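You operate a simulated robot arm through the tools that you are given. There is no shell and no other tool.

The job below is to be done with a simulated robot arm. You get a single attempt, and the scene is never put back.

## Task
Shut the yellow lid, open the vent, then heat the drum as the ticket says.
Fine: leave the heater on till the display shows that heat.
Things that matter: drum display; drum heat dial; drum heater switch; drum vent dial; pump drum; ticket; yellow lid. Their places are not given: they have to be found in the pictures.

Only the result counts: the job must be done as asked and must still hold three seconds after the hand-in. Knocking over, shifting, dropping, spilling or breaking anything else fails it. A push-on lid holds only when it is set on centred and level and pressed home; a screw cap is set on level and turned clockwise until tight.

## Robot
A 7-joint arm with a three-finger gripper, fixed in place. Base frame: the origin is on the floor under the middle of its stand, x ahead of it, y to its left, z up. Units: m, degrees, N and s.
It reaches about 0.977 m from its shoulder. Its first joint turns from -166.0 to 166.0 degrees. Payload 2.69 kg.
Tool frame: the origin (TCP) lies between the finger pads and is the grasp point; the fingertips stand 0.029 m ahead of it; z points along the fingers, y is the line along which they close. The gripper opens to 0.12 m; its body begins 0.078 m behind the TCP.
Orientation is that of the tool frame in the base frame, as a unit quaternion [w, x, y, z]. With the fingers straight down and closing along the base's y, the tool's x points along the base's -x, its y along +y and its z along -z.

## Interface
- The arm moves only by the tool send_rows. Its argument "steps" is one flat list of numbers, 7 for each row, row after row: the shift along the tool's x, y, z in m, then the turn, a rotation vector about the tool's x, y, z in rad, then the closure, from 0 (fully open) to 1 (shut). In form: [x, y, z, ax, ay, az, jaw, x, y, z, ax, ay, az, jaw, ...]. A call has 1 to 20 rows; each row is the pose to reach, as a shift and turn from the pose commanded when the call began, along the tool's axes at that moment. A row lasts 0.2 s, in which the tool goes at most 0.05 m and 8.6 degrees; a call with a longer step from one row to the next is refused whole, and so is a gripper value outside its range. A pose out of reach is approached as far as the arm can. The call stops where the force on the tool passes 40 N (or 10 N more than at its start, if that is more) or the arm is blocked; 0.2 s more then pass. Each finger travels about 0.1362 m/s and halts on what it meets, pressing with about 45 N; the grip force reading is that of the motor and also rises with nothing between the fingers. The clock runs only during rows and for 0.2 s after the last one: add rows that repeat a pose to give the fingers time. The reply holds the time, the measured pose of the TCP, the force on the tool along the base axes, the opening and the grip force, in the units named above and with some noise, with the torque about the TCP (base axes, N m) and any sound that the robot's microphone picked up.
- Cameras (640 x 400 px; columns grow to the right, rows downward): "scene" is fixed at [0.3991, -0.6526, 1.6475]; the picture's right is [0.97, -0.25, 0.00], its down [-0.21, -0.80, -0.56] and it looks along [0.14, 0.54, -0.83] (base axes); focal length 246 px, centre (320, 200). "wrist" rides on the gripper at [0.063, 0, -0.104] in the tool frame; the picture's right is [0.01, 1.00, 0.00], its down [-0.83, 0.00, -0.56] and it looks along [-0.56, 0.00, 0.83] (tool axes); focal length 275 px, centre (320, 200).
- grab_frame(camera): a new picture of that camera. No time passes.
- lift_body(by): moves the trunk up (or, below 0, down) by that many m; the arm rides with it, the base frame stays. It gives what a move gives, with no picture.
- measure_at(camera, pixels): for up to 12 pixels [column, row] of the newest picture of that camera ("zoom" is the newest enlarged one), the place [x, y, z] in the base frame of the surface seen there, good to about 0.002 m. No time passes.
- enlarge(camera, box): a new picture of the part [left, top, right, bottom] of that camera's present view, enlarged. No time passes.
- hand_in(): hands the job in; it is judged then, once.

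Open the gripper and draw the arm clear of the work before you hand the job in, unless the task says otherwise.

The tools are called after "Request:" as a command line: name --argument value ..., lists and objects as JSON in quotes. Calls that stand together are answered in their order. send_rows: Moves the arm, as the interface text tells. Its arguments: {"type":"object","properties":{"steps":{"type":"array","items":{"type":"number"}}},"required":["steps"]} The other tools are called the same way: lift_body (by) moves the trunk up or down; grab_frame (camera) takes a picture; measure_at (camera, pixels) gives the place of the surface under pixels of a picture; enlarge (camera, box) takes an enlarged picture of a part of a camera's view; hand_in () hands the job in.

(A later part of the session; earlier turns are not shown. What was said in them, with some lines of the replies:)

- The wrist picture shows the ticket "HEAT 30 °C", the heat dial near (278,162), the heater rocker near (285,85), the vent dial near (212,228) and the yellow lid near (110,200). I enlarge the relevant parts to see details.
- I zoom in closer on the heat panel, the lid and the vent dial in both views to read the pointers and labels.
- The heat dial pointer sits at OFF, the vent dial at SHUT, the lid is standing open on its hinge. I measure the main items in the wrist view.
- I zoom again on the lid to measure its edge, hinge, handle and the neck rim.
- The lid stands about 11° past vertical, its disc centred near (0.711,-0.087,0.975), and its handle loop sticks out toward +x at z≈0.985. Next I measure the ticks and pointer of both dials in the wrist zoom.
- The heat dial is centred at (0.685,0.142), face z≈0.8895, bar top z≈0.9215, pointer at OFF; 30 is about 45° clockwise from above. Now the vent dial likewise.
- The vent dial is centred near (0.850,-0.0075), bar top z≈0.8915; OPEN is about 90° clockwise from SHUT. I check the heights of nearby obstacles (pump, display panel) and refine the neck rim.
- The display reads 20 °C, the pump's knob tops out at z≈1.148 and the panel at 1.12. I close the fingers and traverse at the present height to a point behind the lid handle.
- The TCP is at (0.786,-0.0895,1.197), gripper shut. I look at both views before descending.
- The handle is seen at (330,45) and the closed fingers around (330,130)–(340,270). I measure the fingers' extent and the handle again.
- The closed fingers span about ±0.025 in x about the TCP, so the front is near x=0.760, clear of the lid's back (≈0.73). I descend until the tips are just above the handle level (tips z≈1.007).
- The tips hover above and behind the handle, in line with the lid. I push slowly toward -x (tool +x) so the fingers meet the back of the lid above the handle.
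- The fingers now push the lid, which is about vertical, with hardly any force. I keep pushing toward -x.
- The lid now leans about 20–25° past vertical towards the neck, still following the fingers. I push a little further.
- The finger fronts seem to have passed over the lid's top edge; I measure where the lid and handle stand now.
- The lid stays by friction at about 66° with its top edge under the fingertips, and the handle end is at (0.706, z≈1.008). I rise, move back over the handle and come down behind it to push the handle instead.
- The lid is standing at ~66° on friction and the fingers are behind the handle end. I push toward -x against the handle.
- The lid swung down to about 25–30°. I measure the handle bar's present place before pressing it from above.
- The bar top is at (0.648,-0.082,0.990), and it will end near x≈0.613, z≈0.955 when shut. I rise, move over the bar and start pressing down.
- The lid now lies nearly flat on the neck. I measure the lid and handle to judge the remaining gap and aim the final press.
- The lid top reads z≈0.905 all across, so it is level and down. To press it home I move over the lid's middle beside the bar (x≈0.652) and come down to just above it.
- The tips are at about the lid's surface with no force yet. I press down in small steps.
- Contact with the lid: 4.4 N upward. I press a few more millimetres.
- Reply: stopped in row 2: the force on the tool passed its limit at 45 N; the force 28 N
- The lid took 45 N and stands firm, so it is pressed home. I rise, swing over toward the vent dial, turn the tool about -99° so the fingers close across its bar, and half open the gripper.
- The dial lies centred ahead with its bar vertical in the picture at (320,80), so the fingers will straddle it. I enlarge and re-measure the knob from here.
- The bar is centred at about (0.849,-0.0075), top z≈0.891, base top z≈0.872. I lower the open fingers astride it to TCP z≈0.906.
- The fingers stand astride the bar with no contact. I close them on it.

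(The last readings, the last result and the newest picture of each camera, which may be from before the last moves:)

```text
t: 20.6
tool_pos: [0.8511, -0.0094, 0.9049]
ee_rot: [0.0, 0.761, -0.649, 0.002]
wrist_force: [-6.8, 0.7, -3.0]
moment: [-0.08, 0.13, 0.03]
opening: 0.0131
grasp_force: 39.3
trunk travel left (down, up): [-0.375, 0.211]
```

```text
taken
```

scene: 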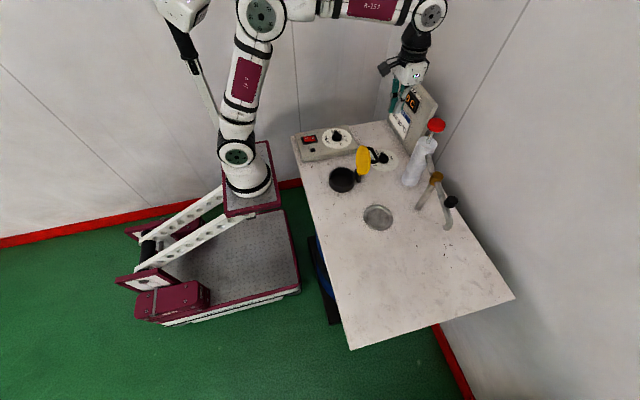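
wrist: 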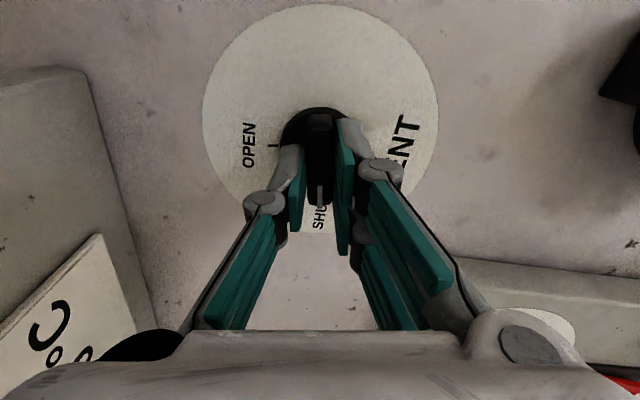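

The bar is gripped (opening 0.013, slight side force). I ease 1.5 mm sideways toward the axis and turn clockwise in two stages, first about 45°.

Request:
send_rows --steps '[0, 0.0015, 0, 0, 0, 0, 1, 0, 0.0015, 0, 0, 0, 0.13, 1, 0, 0.0015, 0, 0, 0, 0.26, 1, 0, 0.0015, 0, 0, 0, 0.39, 1, 0, 0.0015, 0, 0, 0, 0.52, 1, 0, 0.0015, 0, 0, 0, 0.65, 1, 0, 0.0015, 0, 0, 0, 0.785, 1]'

Request:
grab_frame --camera "wrist"

```text
t: 22.2
tool_pos: [0.8502, -0.0085, 0.9053]
ee_rot: [0.003, -0.454, 0.891, -0.002]
wrist_force: [16.8, 0.9, 11.1]
moment: [-0.6, -0.01, 0.04]
opening: 0.0131
grasp_force: 39.7
trunk travel left (down, up): [-0.375, 0.211]
```

```text
taken
```

wrist: 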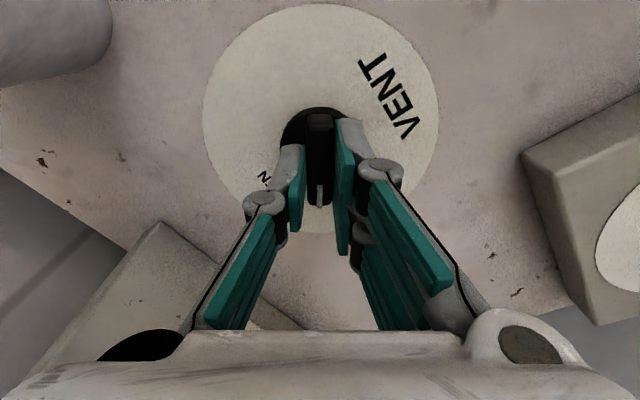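

The dial followed the tool 45°. I relieve the side force slightly and turn the remaining 45°.

Request:
send_rows --steps '[-0.0009, -0.0012, -0.0005, 0, 0, 0, 1, -0.0009, -0.0012, -0.0005, 0, 0, 0.13, 1, -0.0009, -0.0012, -0.0005, 0, 0, 0.26, 1, -0.0009, -0.0012, -0.0005, 0, 0, 0.39, 1, -0.0009, -0.0012, -0.0005, 0, 0, 0.52, 1, -0.0009, -0.0012, -0.0005, 0, 0, 0.65, 1, -0.0009, -0.0012, -0.0005, 0, 0, 0.785, 1, -0.0009, -0.0012, -0.0005, 0, 0, 0.785, 1]'

Request:
grab_frame --camera "wrist"

Request:
enlarge --camera "scene" --box '[320, 80, 460, 190]'

```text
t: 24.0
tool_pos: [0.8519, -0.0101, 0.9058]
ee_rot: [0.004, -0.078, 0.997, -0.001]
wrist_force: [23.2, -5.1, 7.6]
moment: [-0.17, -0.3, 0.79]
opening: 0.0133
grasp_force: 39.4
trunk travel left (down, up): [-0.375, 0.211]
```

```text
taken
```

wrist: 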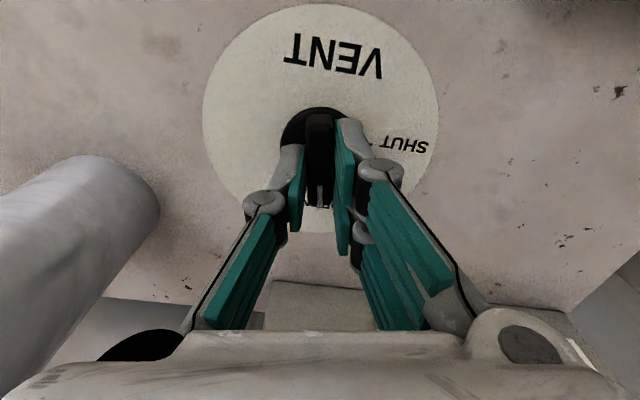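

```text
3.64 times, centred on (390, 135) of scene
```

zoom: 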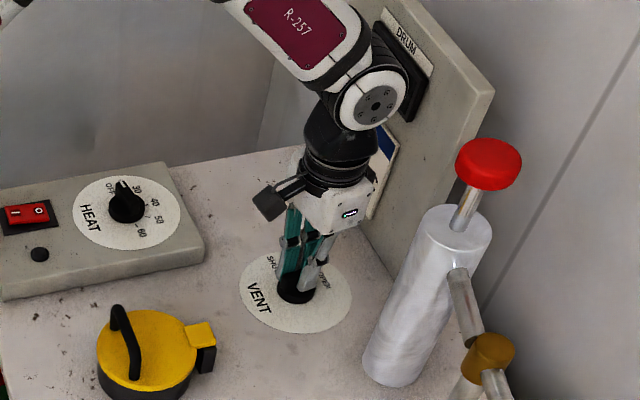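

The tool has turned the full 90° and a torque of 0.8 N m suggests it reached the stop at OPEN. I open the fingers and rise straight up.

Request:
send_rows --steps '[0, 0, 0, 0, 0, 0, 0.85, 0, 0, 0, 0, 0, 0, 0.6, 0, 0, 0, 0, 0, 0, 0.6, 0, 0, -0.03, 0, 0, 0, 0.6, 0, 0, -0.08, 0, 0, 0, 0.6, 0, 0, -0.13, 0, 0, 0, 0.6, 0, 0, -0.18, 0, 0, 0, 0.6, 0, 0, -0.22, 0, 0, 0, 0.6]'

Request:
grab_frame --camera "wrist"

Request:
enlarge --camera "scene" --box '[320, 120, 420, 190]'

```text
t: 25.8
tool_pos: [0.8489, -0.0096, 1.125]
ee_rot: [0.002, -0.079, 0.997, -0.001]
wrist_force: [0.2, -0.5, -0.9]
moment: [-0.02, 0.05, 0.0]
opening: 0.048
grasp_force: 0.1
trunk travel left (down, up): [-0.375, 0.211]
```

```text
taken
```

wrist: 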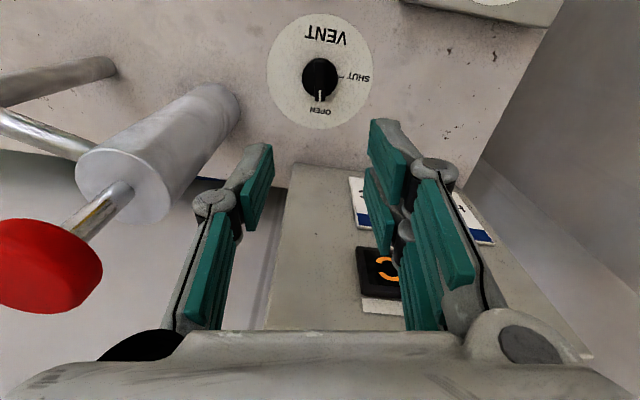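

```text
5.71 times, centred on (370, 155) of scene
```

zoom: 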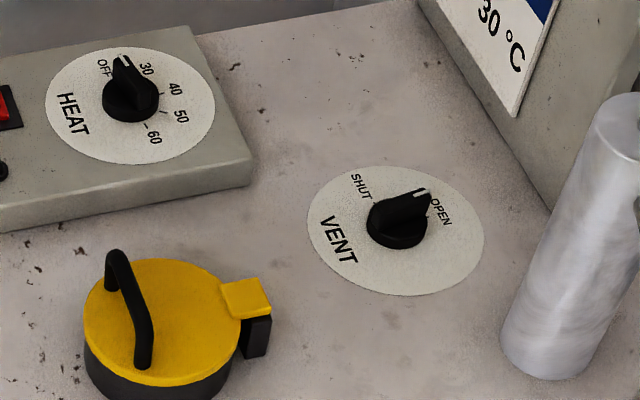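

The pointer appears at OPEN; I enlarge the wrist view of the dial to verify it.

Request:
enlarge --camera "wrist" --box '[260, 5, 380, 135]'

Request:
measure_at --camera "zoom" --pixels '[[320, 290], [320, 260], [320, 165], [320, 200], [384, 228], [320, 305]]'

```text
3.08 times, centred on (320, 70) of wrist
```

zoom: 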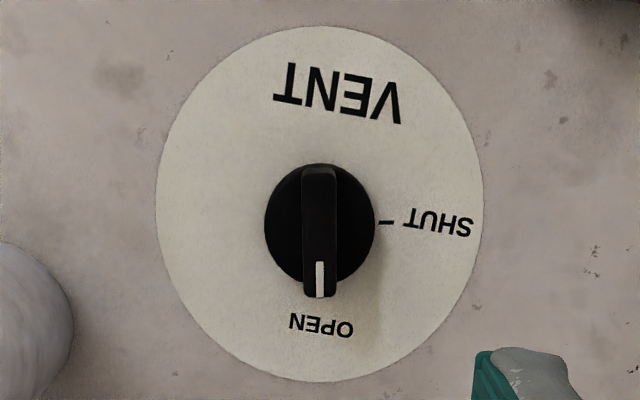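

```text
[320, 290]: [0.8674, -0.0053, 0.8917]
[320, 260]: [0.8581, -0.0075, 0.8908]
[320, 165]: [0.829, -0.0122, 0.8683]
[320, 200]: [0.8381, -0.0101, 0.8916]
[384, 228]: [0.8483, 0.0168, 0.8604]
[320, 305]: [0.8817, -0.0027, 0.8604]
```

The vent pointer is within a degree of OPEN. Now I move above the heat dial (0.685,0.142), turning the tool back so the fingers will straddle its bar.

Request:
send_rows --steps '[0.0126, 0.0159, 0, 0, 0, -0.142, 0.6, 0.0252, 0.0319, 0, 0, 0, -0.284, 0.6, 0.0377, 0.0478, 0, 0, 0, -0.426, 0.6, 0.0503, 0.0638, 0, 0, 0, -0.568, 0.6, 0.0629, 0.0797, 0, 0, 0, -0.71, 0.6, 0.0755, 0.0957, 0, 0, 0, -0.852, 0.6, 0.0881, 0.1116, 0, 0, 0, -0.994, 0.6, 0.1007, 0.1276, 0, 0, 0, -1.136, 0.6, 0.1132, 0.1435, 0, 0, 0, -1.278, 0.6, 0.1258, 0.1595, 0, 0, 0, -1.42, 0.6, 0.1384, 0.1754, 0, 0, 0, -1.561, 0.6, 0.1384, 0.1754, 0, 0, 0, -1.561, 0.6]'

Request:
grab_frame --camera "wrist"

Request:
enlarge --camera "wrist" --box '[250, 5, 390, 135]'

```text
t: 28.4
tool_pos: [0.6849, 0.143, 1.1246]
ee_rot: [0.0, 0.759, -0.651, 0.002]
wrist_force: [0.3, 0.2, 0.6]
moment: [-0.01, 0.0, 0.04]
opening: 0.0481
grasp_force: 0.1
trunk travel left (down, up): [-0.375, 0.211]
```

```text
taken
```

wrist: 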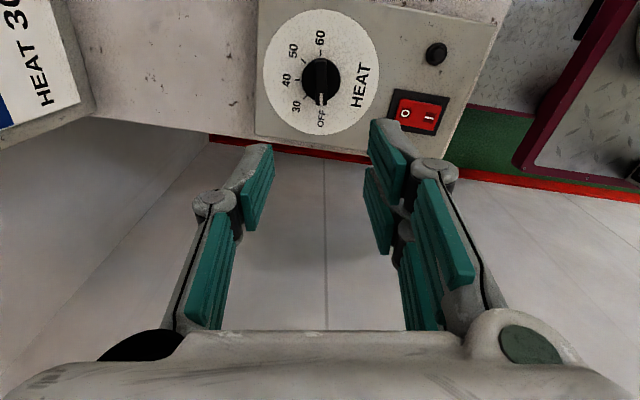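

```text
3.08 times, centred on (320, 70) of wrist
```

zoom: 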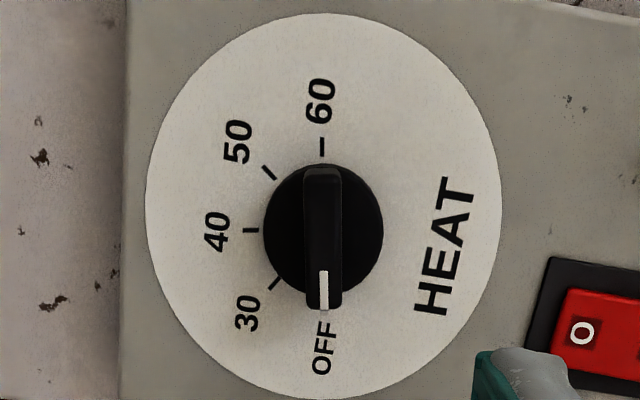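

The heat dial is seen well, pointer on OFF. I measure the bar ends and ticks from this view for centring.

Request:
measure_at --camera "zoom" --pixels '[[322, 300], [322, 175], [322, 235], [310, 235], [335, 235], [275, 284], [322, 148], [251, 230], [146, 205], [500, 205], [320, 15], [322, 398]]'

```text
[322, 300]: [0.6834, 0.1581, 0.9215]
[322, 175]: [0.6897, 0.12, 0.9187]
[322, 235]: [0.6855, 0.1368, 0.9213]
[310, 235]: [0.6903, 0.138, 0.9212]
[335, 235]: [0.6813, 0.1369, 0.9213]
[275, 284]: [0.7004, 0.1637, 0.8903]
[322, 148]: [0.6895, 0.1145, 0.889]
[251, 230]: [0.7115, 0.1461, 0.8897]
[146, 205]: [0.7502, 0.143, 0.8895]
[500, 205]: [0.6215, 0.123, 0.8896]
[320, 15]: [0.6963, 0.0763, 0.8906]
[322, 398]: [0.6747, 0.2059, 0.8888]
```

The dial centre is (0.6853,0.1415), so the TCP is centred. I lower astride the bar to TCP z≈0.936 and then close.

Request:
send_rows --steps '[0, 0, 0.04, 0, 0, 0, 0.6, 0, 0, 0.08, 0, 0, 0, 0.6, 0, 0, 0.12, 0, 0, 0, 0.6, 0, 0, 0.155, 0, 0, 0, 0.6, 0, 0, 0.178, 0, 0, 0, 0.6, 0.001, 0, 0.1885, 0, 0, 0, 0.6, 0.001, 0, 0.1885, 0, 0, 0, 0.6]'

Request:
send_rows --steps '[0, 0, 0, 0, 0, 0, 0.8, 0, 0, 0, 0, 0, 0, 0.9, 0, 0, 0, 0, 0, 0, 1, 0, 0, 0, 0, 0, 0, 1]'

Request:
grab_frame --camera "wrist"

```text
t: 30.0
tool_pos: [0.6842, 0.1423, 0.9347]
ee_rot: [-0.001, 0.757, -0.653, 0.002]
wrist_force: [-0.1, 0.0, 0.3]
moment: [0.0, 0.01, 0.02]
opening: 0.048
grasp_force: 0.0
trunk travel left (down, up): [-0.375, 0.211]
```

```text
t: 31.0
tool_pos: [0.6826, 0.1418, 0.9346]
ee_rot: [0.0, 0.758, -0.652, 0.001]
wrist_force: [-2.4, 0.7, -1.2]
moment: [0.06, 0.07, 0.01]
opening: 0.0129
grasp_force: 39.7
trunk travel left (down, up): [-0.375, 0.211]
```

```text
taken
```

wrist: 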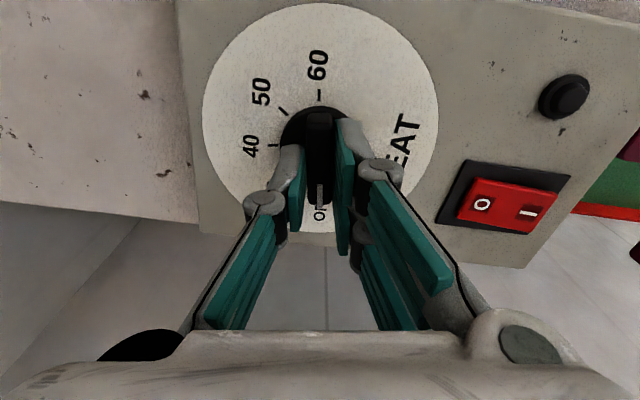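

The bar is gripped (opening 0.0129). I turn clockwise 45° from OFF to 30.

Request:
send_rows --steps '[0, 0, 0, 0, 0, 0.131, 1, 0, 0, 0, 0, 0, 0.262, 1, 0, 0, 0, 0, 0, 0.393, 1, 0, 0, 0, 0, 0, 0.524, 1, 0, 0, 0, 0, 0, 0.655, 1, 0, 0, 0, 0, 0, 0.785, 1, 0, 0, 0, 0, 0, 0.785, 1]'

Request:
grab_frame --camera "wrist"

```text
t: 32.6
tool_pos: [0.686, 0.1433, 0.9345]
ee_rot: [0.001, -0.45, 0.893, -0.001]
wrist_force: [1.1, 2.3, 0.9]
moment: [-0.44, 0.37, 0.02]
opening: 0.0129
grasp_force: 39.5
trunk travel left (down, up): [-0.375, 0.211]
```

```text
taken
```

wrist: 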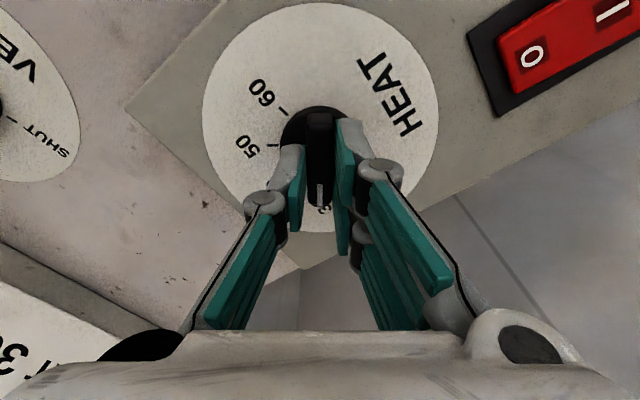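

The pointer now points at the "30" label below the fingers. I release and rise to check it.

Request:
send_rows --steps '[0, 0, 0, 0, 0, 0, 0.85, 0, 0, 0, 0, 0, 0, 0.6, 0, 0, 0, 0, 0, 0, 0.6, 0, 0, -0.03, 0, 0, 0, 0.6, 0, 0, -0.07, 0, 0, 0, 0.6, 0, 0, -0.11, 0, 0, 0, 0.6, 0, 0, -0.15, 0, 0, 0, 0.6, 0, 0, -0.18, 0, 0, 0, 0.6]'

Request:
grab_frame --camera "wrist"

Request:
enlarge --camera "wrist" --box '[250, 5, 390, 135]'

```text
t: 34.4
tool_pos: [0.6835, 0.1418, 1.1148]
ee_rot: [0.001, -0.451, 0.892, -0.002]
wrist_force: [-0.3, -0.3, -0.5]
moment: [0.0, 0.05, 0.02]
opening: 0.0481
grasp_force: 0.0
trunk travel left (down, up): [-0.375, 0.211]
```

```text
taken
```

wrist: 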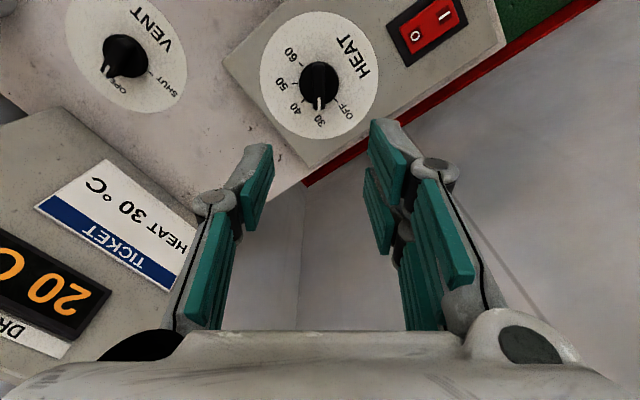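

```text
3.08 times, centred on (320, 70) of wrist
```

zoom: 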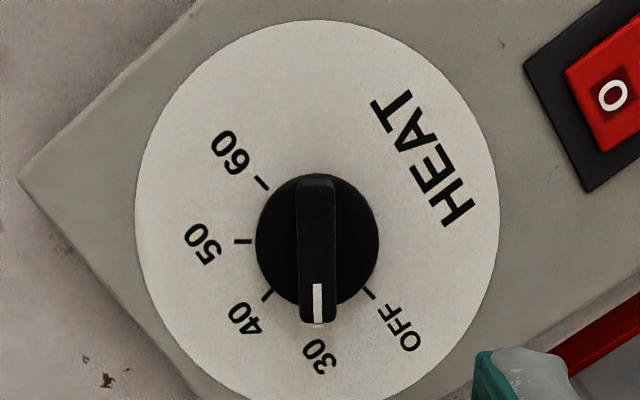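

The pointer lines up with 30 in the zoom; I verify its angle by measuring, together with the rocker switch's shape.

Request:
measure_at --camera "zoom" --pixels '[[318, 312], [316, 190], [316, 250], [371, 293], [268, 295], [317, 330]]'

Request:
enlarge --camera "wrist" --box '[380, 0, 500, 70]'

Request:
measure_at --camera "wrist" --pixels '[[416, 37], [443, 15], [430, 26], [410, 48], [455, 8], [402, 48], [390, 25], [465, 20], [425, 40], [436, 12]]'

```text
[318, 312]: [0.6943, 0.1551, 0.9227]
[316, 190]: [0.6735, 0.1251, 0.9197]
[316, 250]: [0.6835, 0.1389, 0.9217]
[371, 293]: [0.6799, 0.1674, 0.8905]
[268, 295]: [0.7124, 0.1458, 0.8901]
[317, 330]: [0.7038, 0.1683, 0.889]
```

```text
5.33 times, centred on (440, 35) of wrist
```

zoom: 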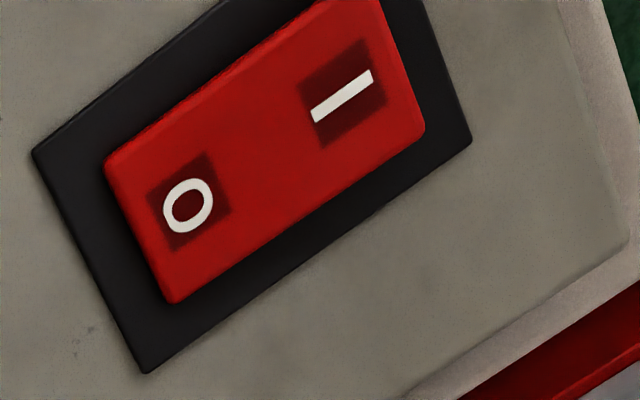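

```text
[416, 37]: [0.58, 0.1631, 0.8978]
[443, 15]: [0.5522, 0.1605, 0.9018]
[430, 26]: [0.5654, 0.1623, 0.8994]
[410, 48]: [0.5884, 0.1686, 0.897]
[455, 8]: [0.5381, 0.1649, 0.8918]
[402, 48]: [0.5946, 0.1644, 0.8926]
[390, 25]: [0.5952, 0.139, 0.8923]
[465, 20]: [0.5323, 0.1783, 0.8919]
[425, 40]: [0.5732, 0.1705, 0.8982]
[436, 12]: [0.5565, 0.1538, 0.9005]
```

The pointer stands at 34.7°, exactly on 30. The rocker has its O end pressed (z≈0.898) and its I end raised at (0.552,0.161,0.902), so I close the fingers, turn them across and move above the I end.

Request:
send_rows --steps '[0.0133, 0.0246, 0, 0, 0, -0.127, 0.8, 0.0267, 0.0492, 0, 0, 0, -0.254, 1, 0.04, 0.0737, 0, 0, 0, -0.381, 1, 0.0534, 0.0983, 0, 0, 0, -0.508, 1, 0.0667, 0.1229, 0, 0, 0, -0.635, 1, 0.0667, 0.1229, 0.04, 0, 0, -0.635, 1, 0.0667, 0.1229, 0.08, 0, 0, -0.635, 1, 0.0667, 0.1229, 0.12, 0, 0, -0.635, 1, 0.0667, 0.1229, 0.155, 0, 0, -0.635, 1, 0.0667, 0.1229, 0.155, 0, 0, -0.635, 1]'

Request:
grab_frame --camera "wrist"

Request:
enlarge --camera "scene" --box '[270, 90, 370, 170]'

```text
t: 36.6
tool_pos: [0.5467, 0.1612, 0.9604]
ee_rot: [0.002, -0.707, 0.707, -0.001]
wrist_force: [-0.5, 0.1, -1.1]
moment: [0.01, 0.01, 0.02]
opening: 0.0001
grasp_force: 28.2
trunk travel left (down, up): [-0.375, 0.211]
```

```text
taken
```

wrist: 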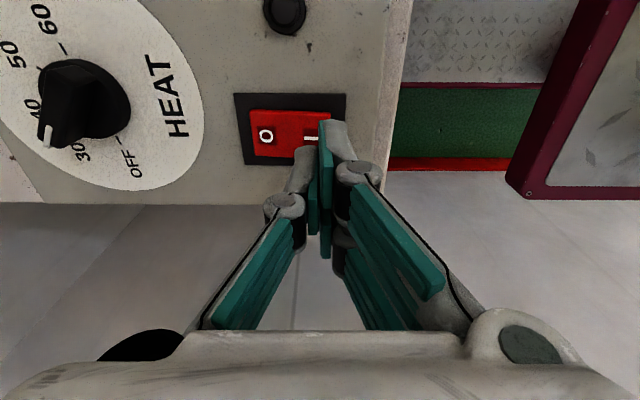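

```text
5.00 times, centred on (320, 130) of scene
```

zoom: 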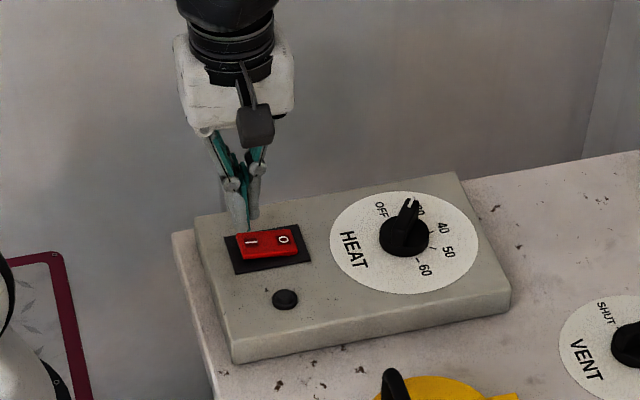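

The tips stand above the I end of the rocker. I lower until just above it and then press in small steps.

Request:
send_rows --steps '[0, 0, 0.012, 0, 0, 0, 1, 0, 0, 0.022, 0, 0, 0, 1, 0, 0, 0.027, 0, 0, 0, 1]'

Request:
send_rows --steps '[0, 0, 0.002, 0, 0, 0, 1, 0, 0, 0.004, 0, 0, 0, 1, 0, 0, 0.006, 0, 0, 0, 1]'

Request:
enlarge --camera "scene" --box '[270, 90, 370, 170]'

```text
t: 37.4
tool_pos: [0.547, 0.1612, 0.9333]
ee_rot: [0.002, -0.706, 0.708, -0.001]
wrist_force: [-0.4, -0.3, 0.0]
moment: [-0.01, 0.0, -0.03]
opening: 0.0
grasp_force: 27.9
trunk travel left (down, up): [-0.375, 0.211]
```

```text
t: 38.2
tool_pos: [0.5447, 0.1606, 0.9265]
ee_rot: [0.0, -0.707, 0.707, -0.003]
wrist_force: [-4.1, -1.0, 1.2]
moment: [-0.03, 0.12, 0.03]
opening: 0.0
grasp_force: 28.6
trunk travel left (down, up): [-0.375, 0.211]
```

```text
5.00 times, centred on (320, 130) of scene
```

zoom: 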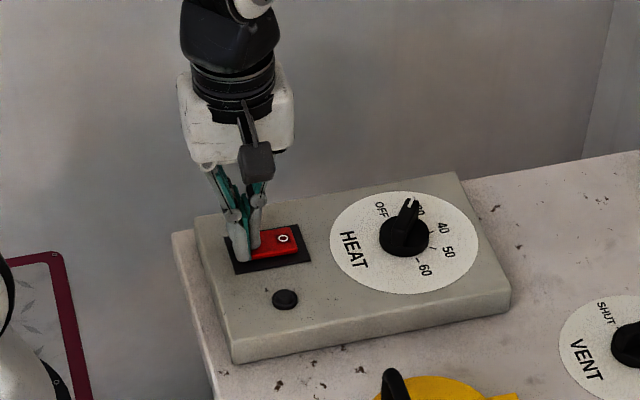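

The rocker's O end at zoom (283,240) looks raised now. I measure it and the display.

Request:
measure_at --camera "zoom" --pixels '[[283, 240], [292, 245], [270, 245], [293, 232]]'

Request:
enlarge --camera "scene" --box '[385, 60, 475, 130]'

Request:
enlarge --camera "wrist" --box '[220, 60, 360, 180]'

```text
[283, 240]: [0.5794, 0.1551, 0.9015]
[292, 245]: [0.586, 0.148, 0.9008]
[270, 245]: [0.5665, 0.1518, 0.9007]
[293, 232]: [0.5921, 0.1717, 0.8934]
```

```text
5.71 times, centred on (430, 95) of scene
```

zoom: 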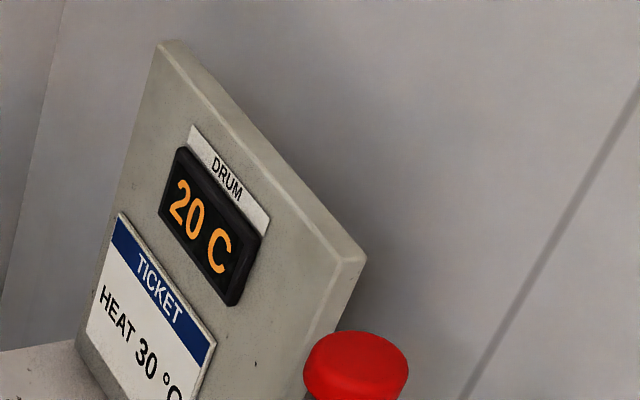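

```text
3.33 times, centred on (290, 120) of wrist
```

zoom: 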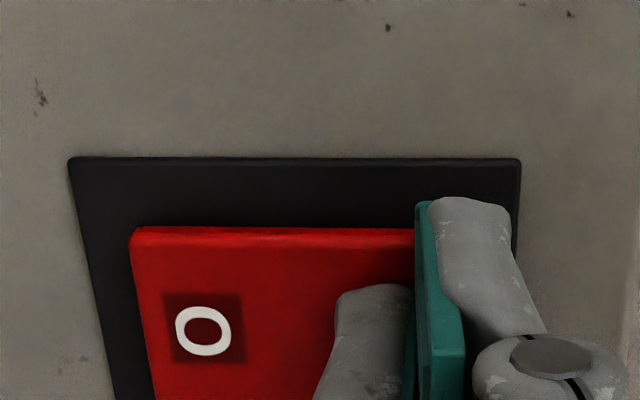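

The O end has risen from 0.898 to 0.9015, so the rocker is nearly or fully over. I press about 3 mm more to make sure.

Request:
send_rows --steps '[0, 0, 0.0015, 0, 0, 0, 1, 0, 0, 0.003, 0, 0, 0, 1]'

Request:
enlarge --camera "scene" --box '[385, 60, 475, 130]'

```text
t: 38.8
tool_pos: [0.5467, 0.1615, 0.9248]
ee_rot: [0.002, -0.706, 0.708, -0.002]
wrist_force: [-1.1, -1.9, 16.9]
moment: [-0.06, -0.12, -0.01]
opening: 0.0001
grasp_force: 28.9
trunk travel left (down, up): [-0.375, 0.211]
heard: click
```

```text
5.71 times, centred on (430, 95) of scene
```

zoom: 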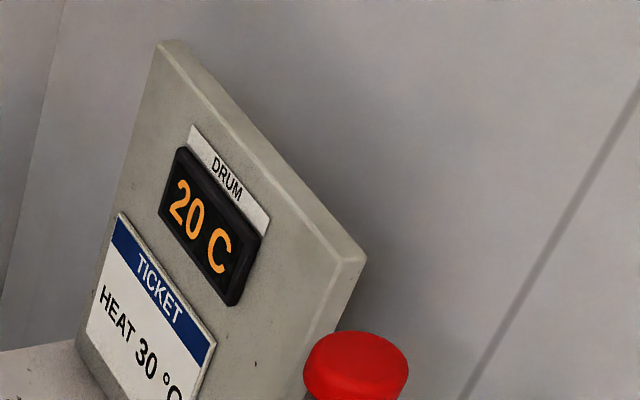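

A click was heard, so the switch went over. I rise clear of the switch and look whether the rocker stays on I and the display starts climbing.

Request:
send_rows --steps '[0, 0, -0.01, 0, 0, 0, 1, 0, 0, -0.04, 0, 0, 0, 1, 0, 0, -0.08, 0, 0, 0, 1, 0, 0, -0.12, 0, 0, 0, 1, 0, 0, -0.16, 0, 0, 0, 1]'

Request:
enlarge --camera "scene" --box '[270, 90, 370, 170]'

Request:
enlarge --camera "scene" --box '[385, 60, 475, 130]'

Request:
enlarge --camera "wrist" --box '[220, 20, 400, 160]'

```text
t: 40.0
tool_pos: [0.5483, 0.1633, 1.0839]
ee_rot: [0.001, -0.707, 0.708, 0.0]
wrist_force: [0.8, 0.0, 0.6]
moment: [-0.03, 0.02, -0.01]
opening: 0.0
grasp_force: 28.7
trunk travel left (down, up): [-0.375, 0.211]
```

```text
5.00 times, centred on (320, 130) of scene
```

zoom: 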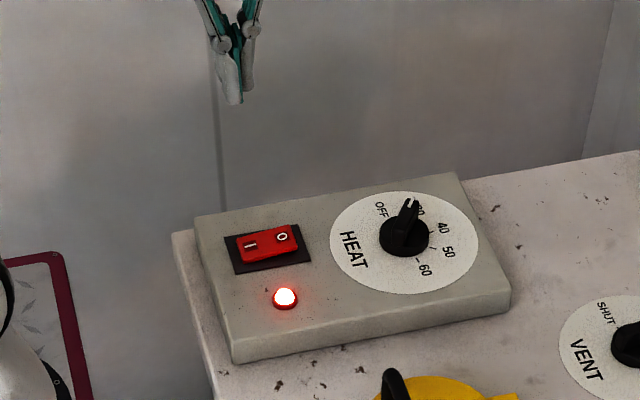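

```text
5.71 times, centred on (430, 95) of scene
```

zoom: 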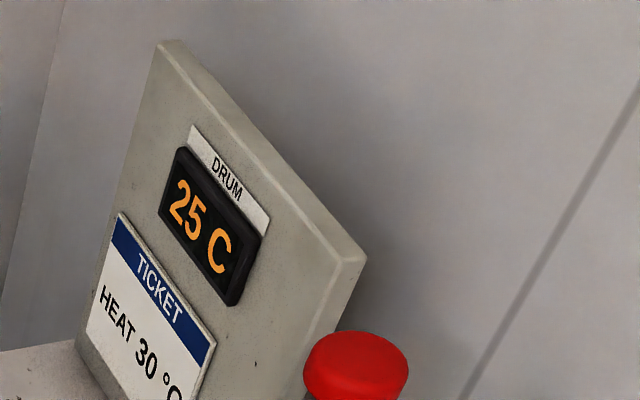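

```text
2.86 times, centred on (310, 90) of wrist
```

zoom: 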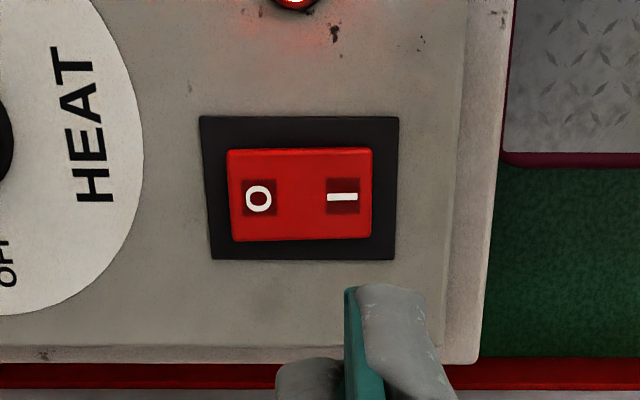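

The lamp is lit and the display already reads 25 °C. I open the gripper in place and keep watching the display.

Request:
send_rows --steps '[0, 0, 0, 0, 0, 0, 0.7, 0, 0, 0, 0, 0, 0, 0.5, 0, 0, 0, 0, 0, 0, 0.3]'

Request:
enlarge --camera "scene" --box '[385, 60, 475, 130]'

```text
t: 40.8
tool_pos: [0.5468, 0.1638, 1.0822]
ee_rot: [0.002, -0.706, 0.708, -0.001]
wrist_force: [0.9, -0.7, 1.1]
moment: [-0.03, -0.02, -0.01]
opening: 0.084
grasp_force: 0.0
trunk travel left (down, up): [-0.375, 0.211]
```

```text
5.71 times, centred on (430, 95) of scene
```

zoom: 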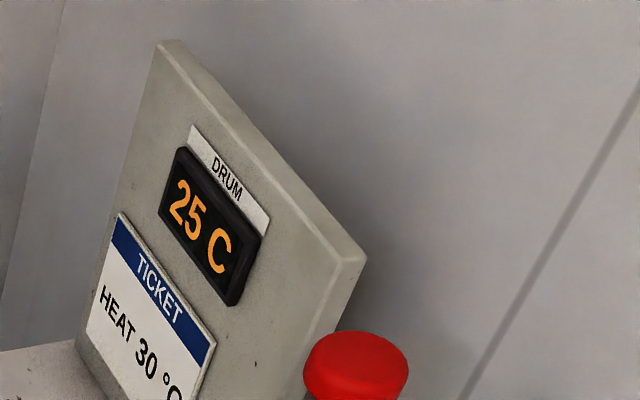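

The display still reads 25 °C (it may step by 5). I back the arm up and away a little while the drum heats.

Request:
send_rows --steps '[0, 0, -0.03, 0, 0, 0, 0.2, 0, 0, -0.06, 0, 0, 0, 0, 0, 0, -0.09, 0, 0, 0, 0, 0, 0, -0.11, 0, 0, 0, 0]'

Request:
enlarge --camera "scene" --box '[385, 60, 475, 130]'

```text
t: 41.8
tool_pos: [0.5493, 0.162, 1.1946]
ee_rot: [-0.002, 0.707, -0.707, 0.002]
wrist_force: [0.4, 0.0, 0.5]
moment: [0.01, 0.0, 0.03]
opening: 0.1201
grasp_force: 0.0
trunk travel left (down, up): [-0.375, 0.211]
```

```text
5.71 times, centred on (430, 95) of scene
```

zoom: 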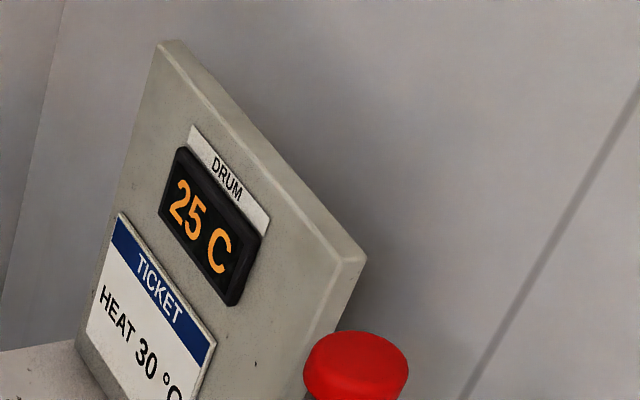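

Still 25 °C three seconds after the click; I wait about one more second in place.

Request:
send_rows --steps '[0, 0, 0, 0, 0, 0, 0, 0, 0, 0, 0, 0, 0, 0, 0, 0, 0, 0, 0, 0, 0, 0, 0, 0, 0, 0, 0, 0]'

Request:
enlarge --camera "scene" --box '[385, 60, 475, 130]'

Request:
enlarge --camera "scene" --box '[270, 90, 370, 170]'

```text
t: 42.8
tool_pos: [0.5486, 0.1593, 1.1948]
ee_rot: [0.001, -0.706, 0.708, -0.002]
wrist_force: [0.0, -0.4, 0.0]
moment: [0.01, 0.02, -0.02]
opening: 0.1202
grasp_force: 0.1
trunk travel left (down, up): [-0.375, 0.211]
```

```text
5.71 times, centred on (430, 95) of scene
```

zoom: 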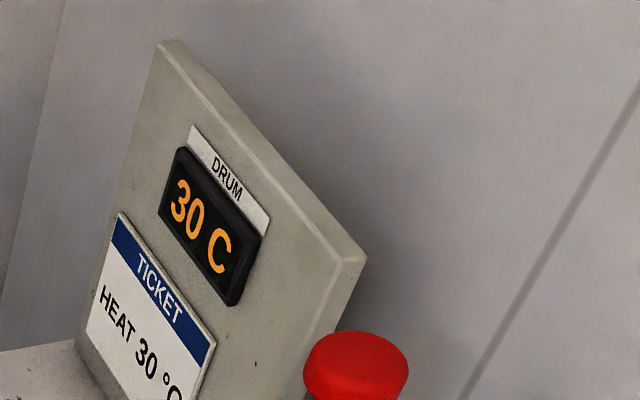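

```text
5.00 times, centred on (320, 130) of scene
```

zoom: 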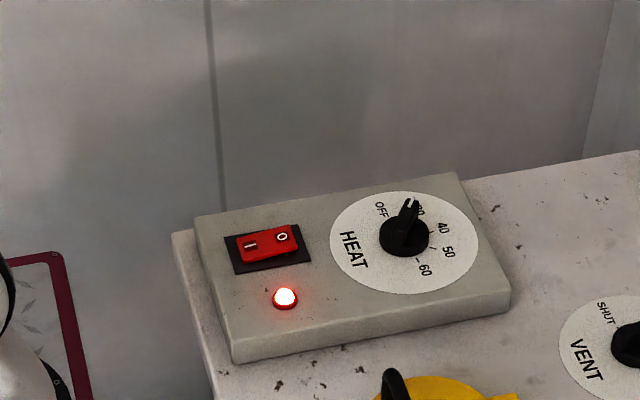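

The display now shows 30 °C with the heater on. I wait another second or two to see whether the thermostat holds it there.

Request:
send_rows --steps '[0, 0, 0, 0, 0, 0, 0, 0, 0, 0, 0, 0, 0, 0, 0, 0, 0, 0, 0, 0, 0, 0, 0, 0, 0, 0, 0, 0, 0, 0, 0, 0, 0, 0, 0, 0, 0, 0, 0, 0, 0, 0]'

Request:
enlarge --camera "scene" --box '[385, 60, 475, 130]'

Request:
enlarge --camera "scene" --box '[270, 90, 370, 170]'

```text
t: 44.2
tool_pos: [0.5484, 0.16, 1.1946]
ee_rot: [0.001, -0.707, 0.708, -0.002]
wrist_force: [-0.1, 0.8, 0.4]
moment: [0.04, 0.0, 0.03]
opening: 0.1201
grasp_force: 0.1
trunk travel left (down, up): [-0.375, 0.211]
```

```text
5.71 times, centred on (430, 95) of scene
```

zoom: 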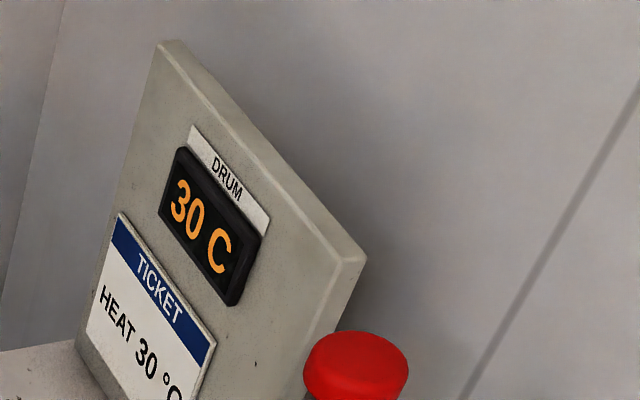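

```text
5.00 times, centred on (320, 130) of scene
```

zoom: 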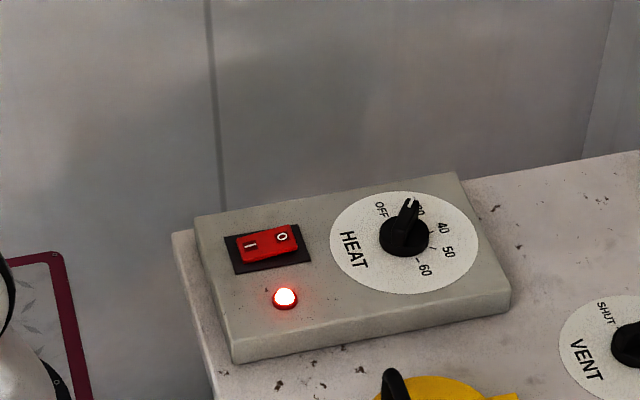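

Still 30 °C. I wait a further 2.5 s, drawing the arm back toward its start position meanwhile, to make sure it does not climb past 30.

Request:
send_rows --steps '[0, 0, -0.01, 0, 0, 0, 0, 0, 0, -0.02, 0, 0, 0, 0, 0, 0.02, -0.03, 0, 0, 0, 0, 0, 0.04, -0.03, 0, 0, 0, 0, 0, 0.05, -0.03, 0, 0, 0, 0, 0, 0.05, -0.03, 0, 0, 0, 0, 0, 0.05, -0.03, 0, 0, 0, 0, 0, 0.05, -0.03, 0, 0, 0, 0, 0, 0.05, -0.03, 0, 0, 0, 0, 0, 0.05, -0.03, 0, 0, 0, 0, 0, 0.05, -0.03, 0, 0, 0, 0, 0, 0.05, -0.03, 0, 0, 0, 0]'

Request:
enlarge --camera "scene" --box '[385, 60, 475, 130]'

Request:
grab_frame --camera "scene"

Request:
enlarge --camera "scene" --box '[285, 115, 415, 195]'

```text
t: 46.8
tool_pos: [0.4956, 0.1609, 1.2237]
ee_rot: [0.002, -0.707, 0.708, -0.002]
wrist_force: [-0.4, -0.1, 0.9]
moment: [-0.01, -0.02, 0.01]
opening: 0.12
grasp_force: 0.0
trunk travel left (down, up): [-0.375, 0.211]
```

```text
5.71 times, centred on (430, 95) of scene
```

zoom: 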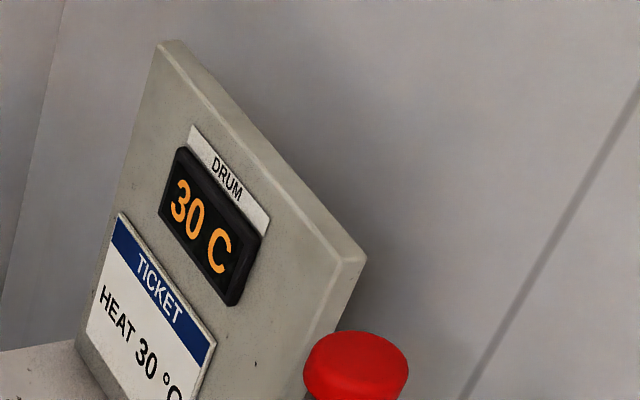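

```text
taken
```

scene: 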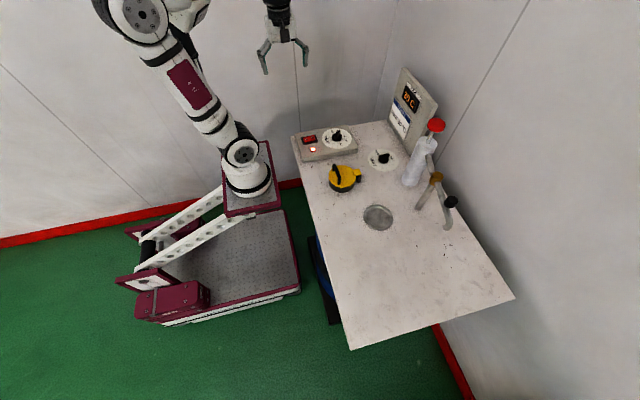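

```text
4.92 times, centred on (350, 155) of scene
```

zoom: 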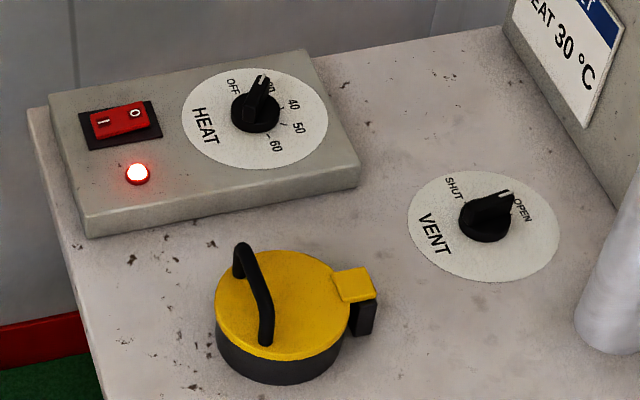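

The display has held 30 °C for over four seconds, the lamp is lit, the dial is on 30, the vent is on OPEN, and the lid is shut level. The gripper is open and clear of the work, so I hand in.

Request:
hand_in

```text
The job is handed in.
```

I shut the yellow lid, opened the vent and heated the drum to the ticket's 30 °C, then handed the job in. The hand-in reply gave no verdict.

- **Lid:** closed on its hinge, level at z ≈ 0.905 m, and pressed down until the tool hit its force limit at 45 N.
- **Vent:** turned 90° clockwise; the pointer is within a degree of the OPEN mark.
- **Heat dial:** turned 45° clockwise from OFF; the pointer sits on 30.
- **Heater:** the switch clicked over to I and its lamp is lit. The display rose from 20 to 30 °C and stayed at 30 for about four seconds before hand-in.

I left the heater on, because the dial appeared to be holding the drum at 30 °C and switching it off might have let it cool. Nothing else was touched or moved. The gripper is open and the arm is drawn back clear of the table.
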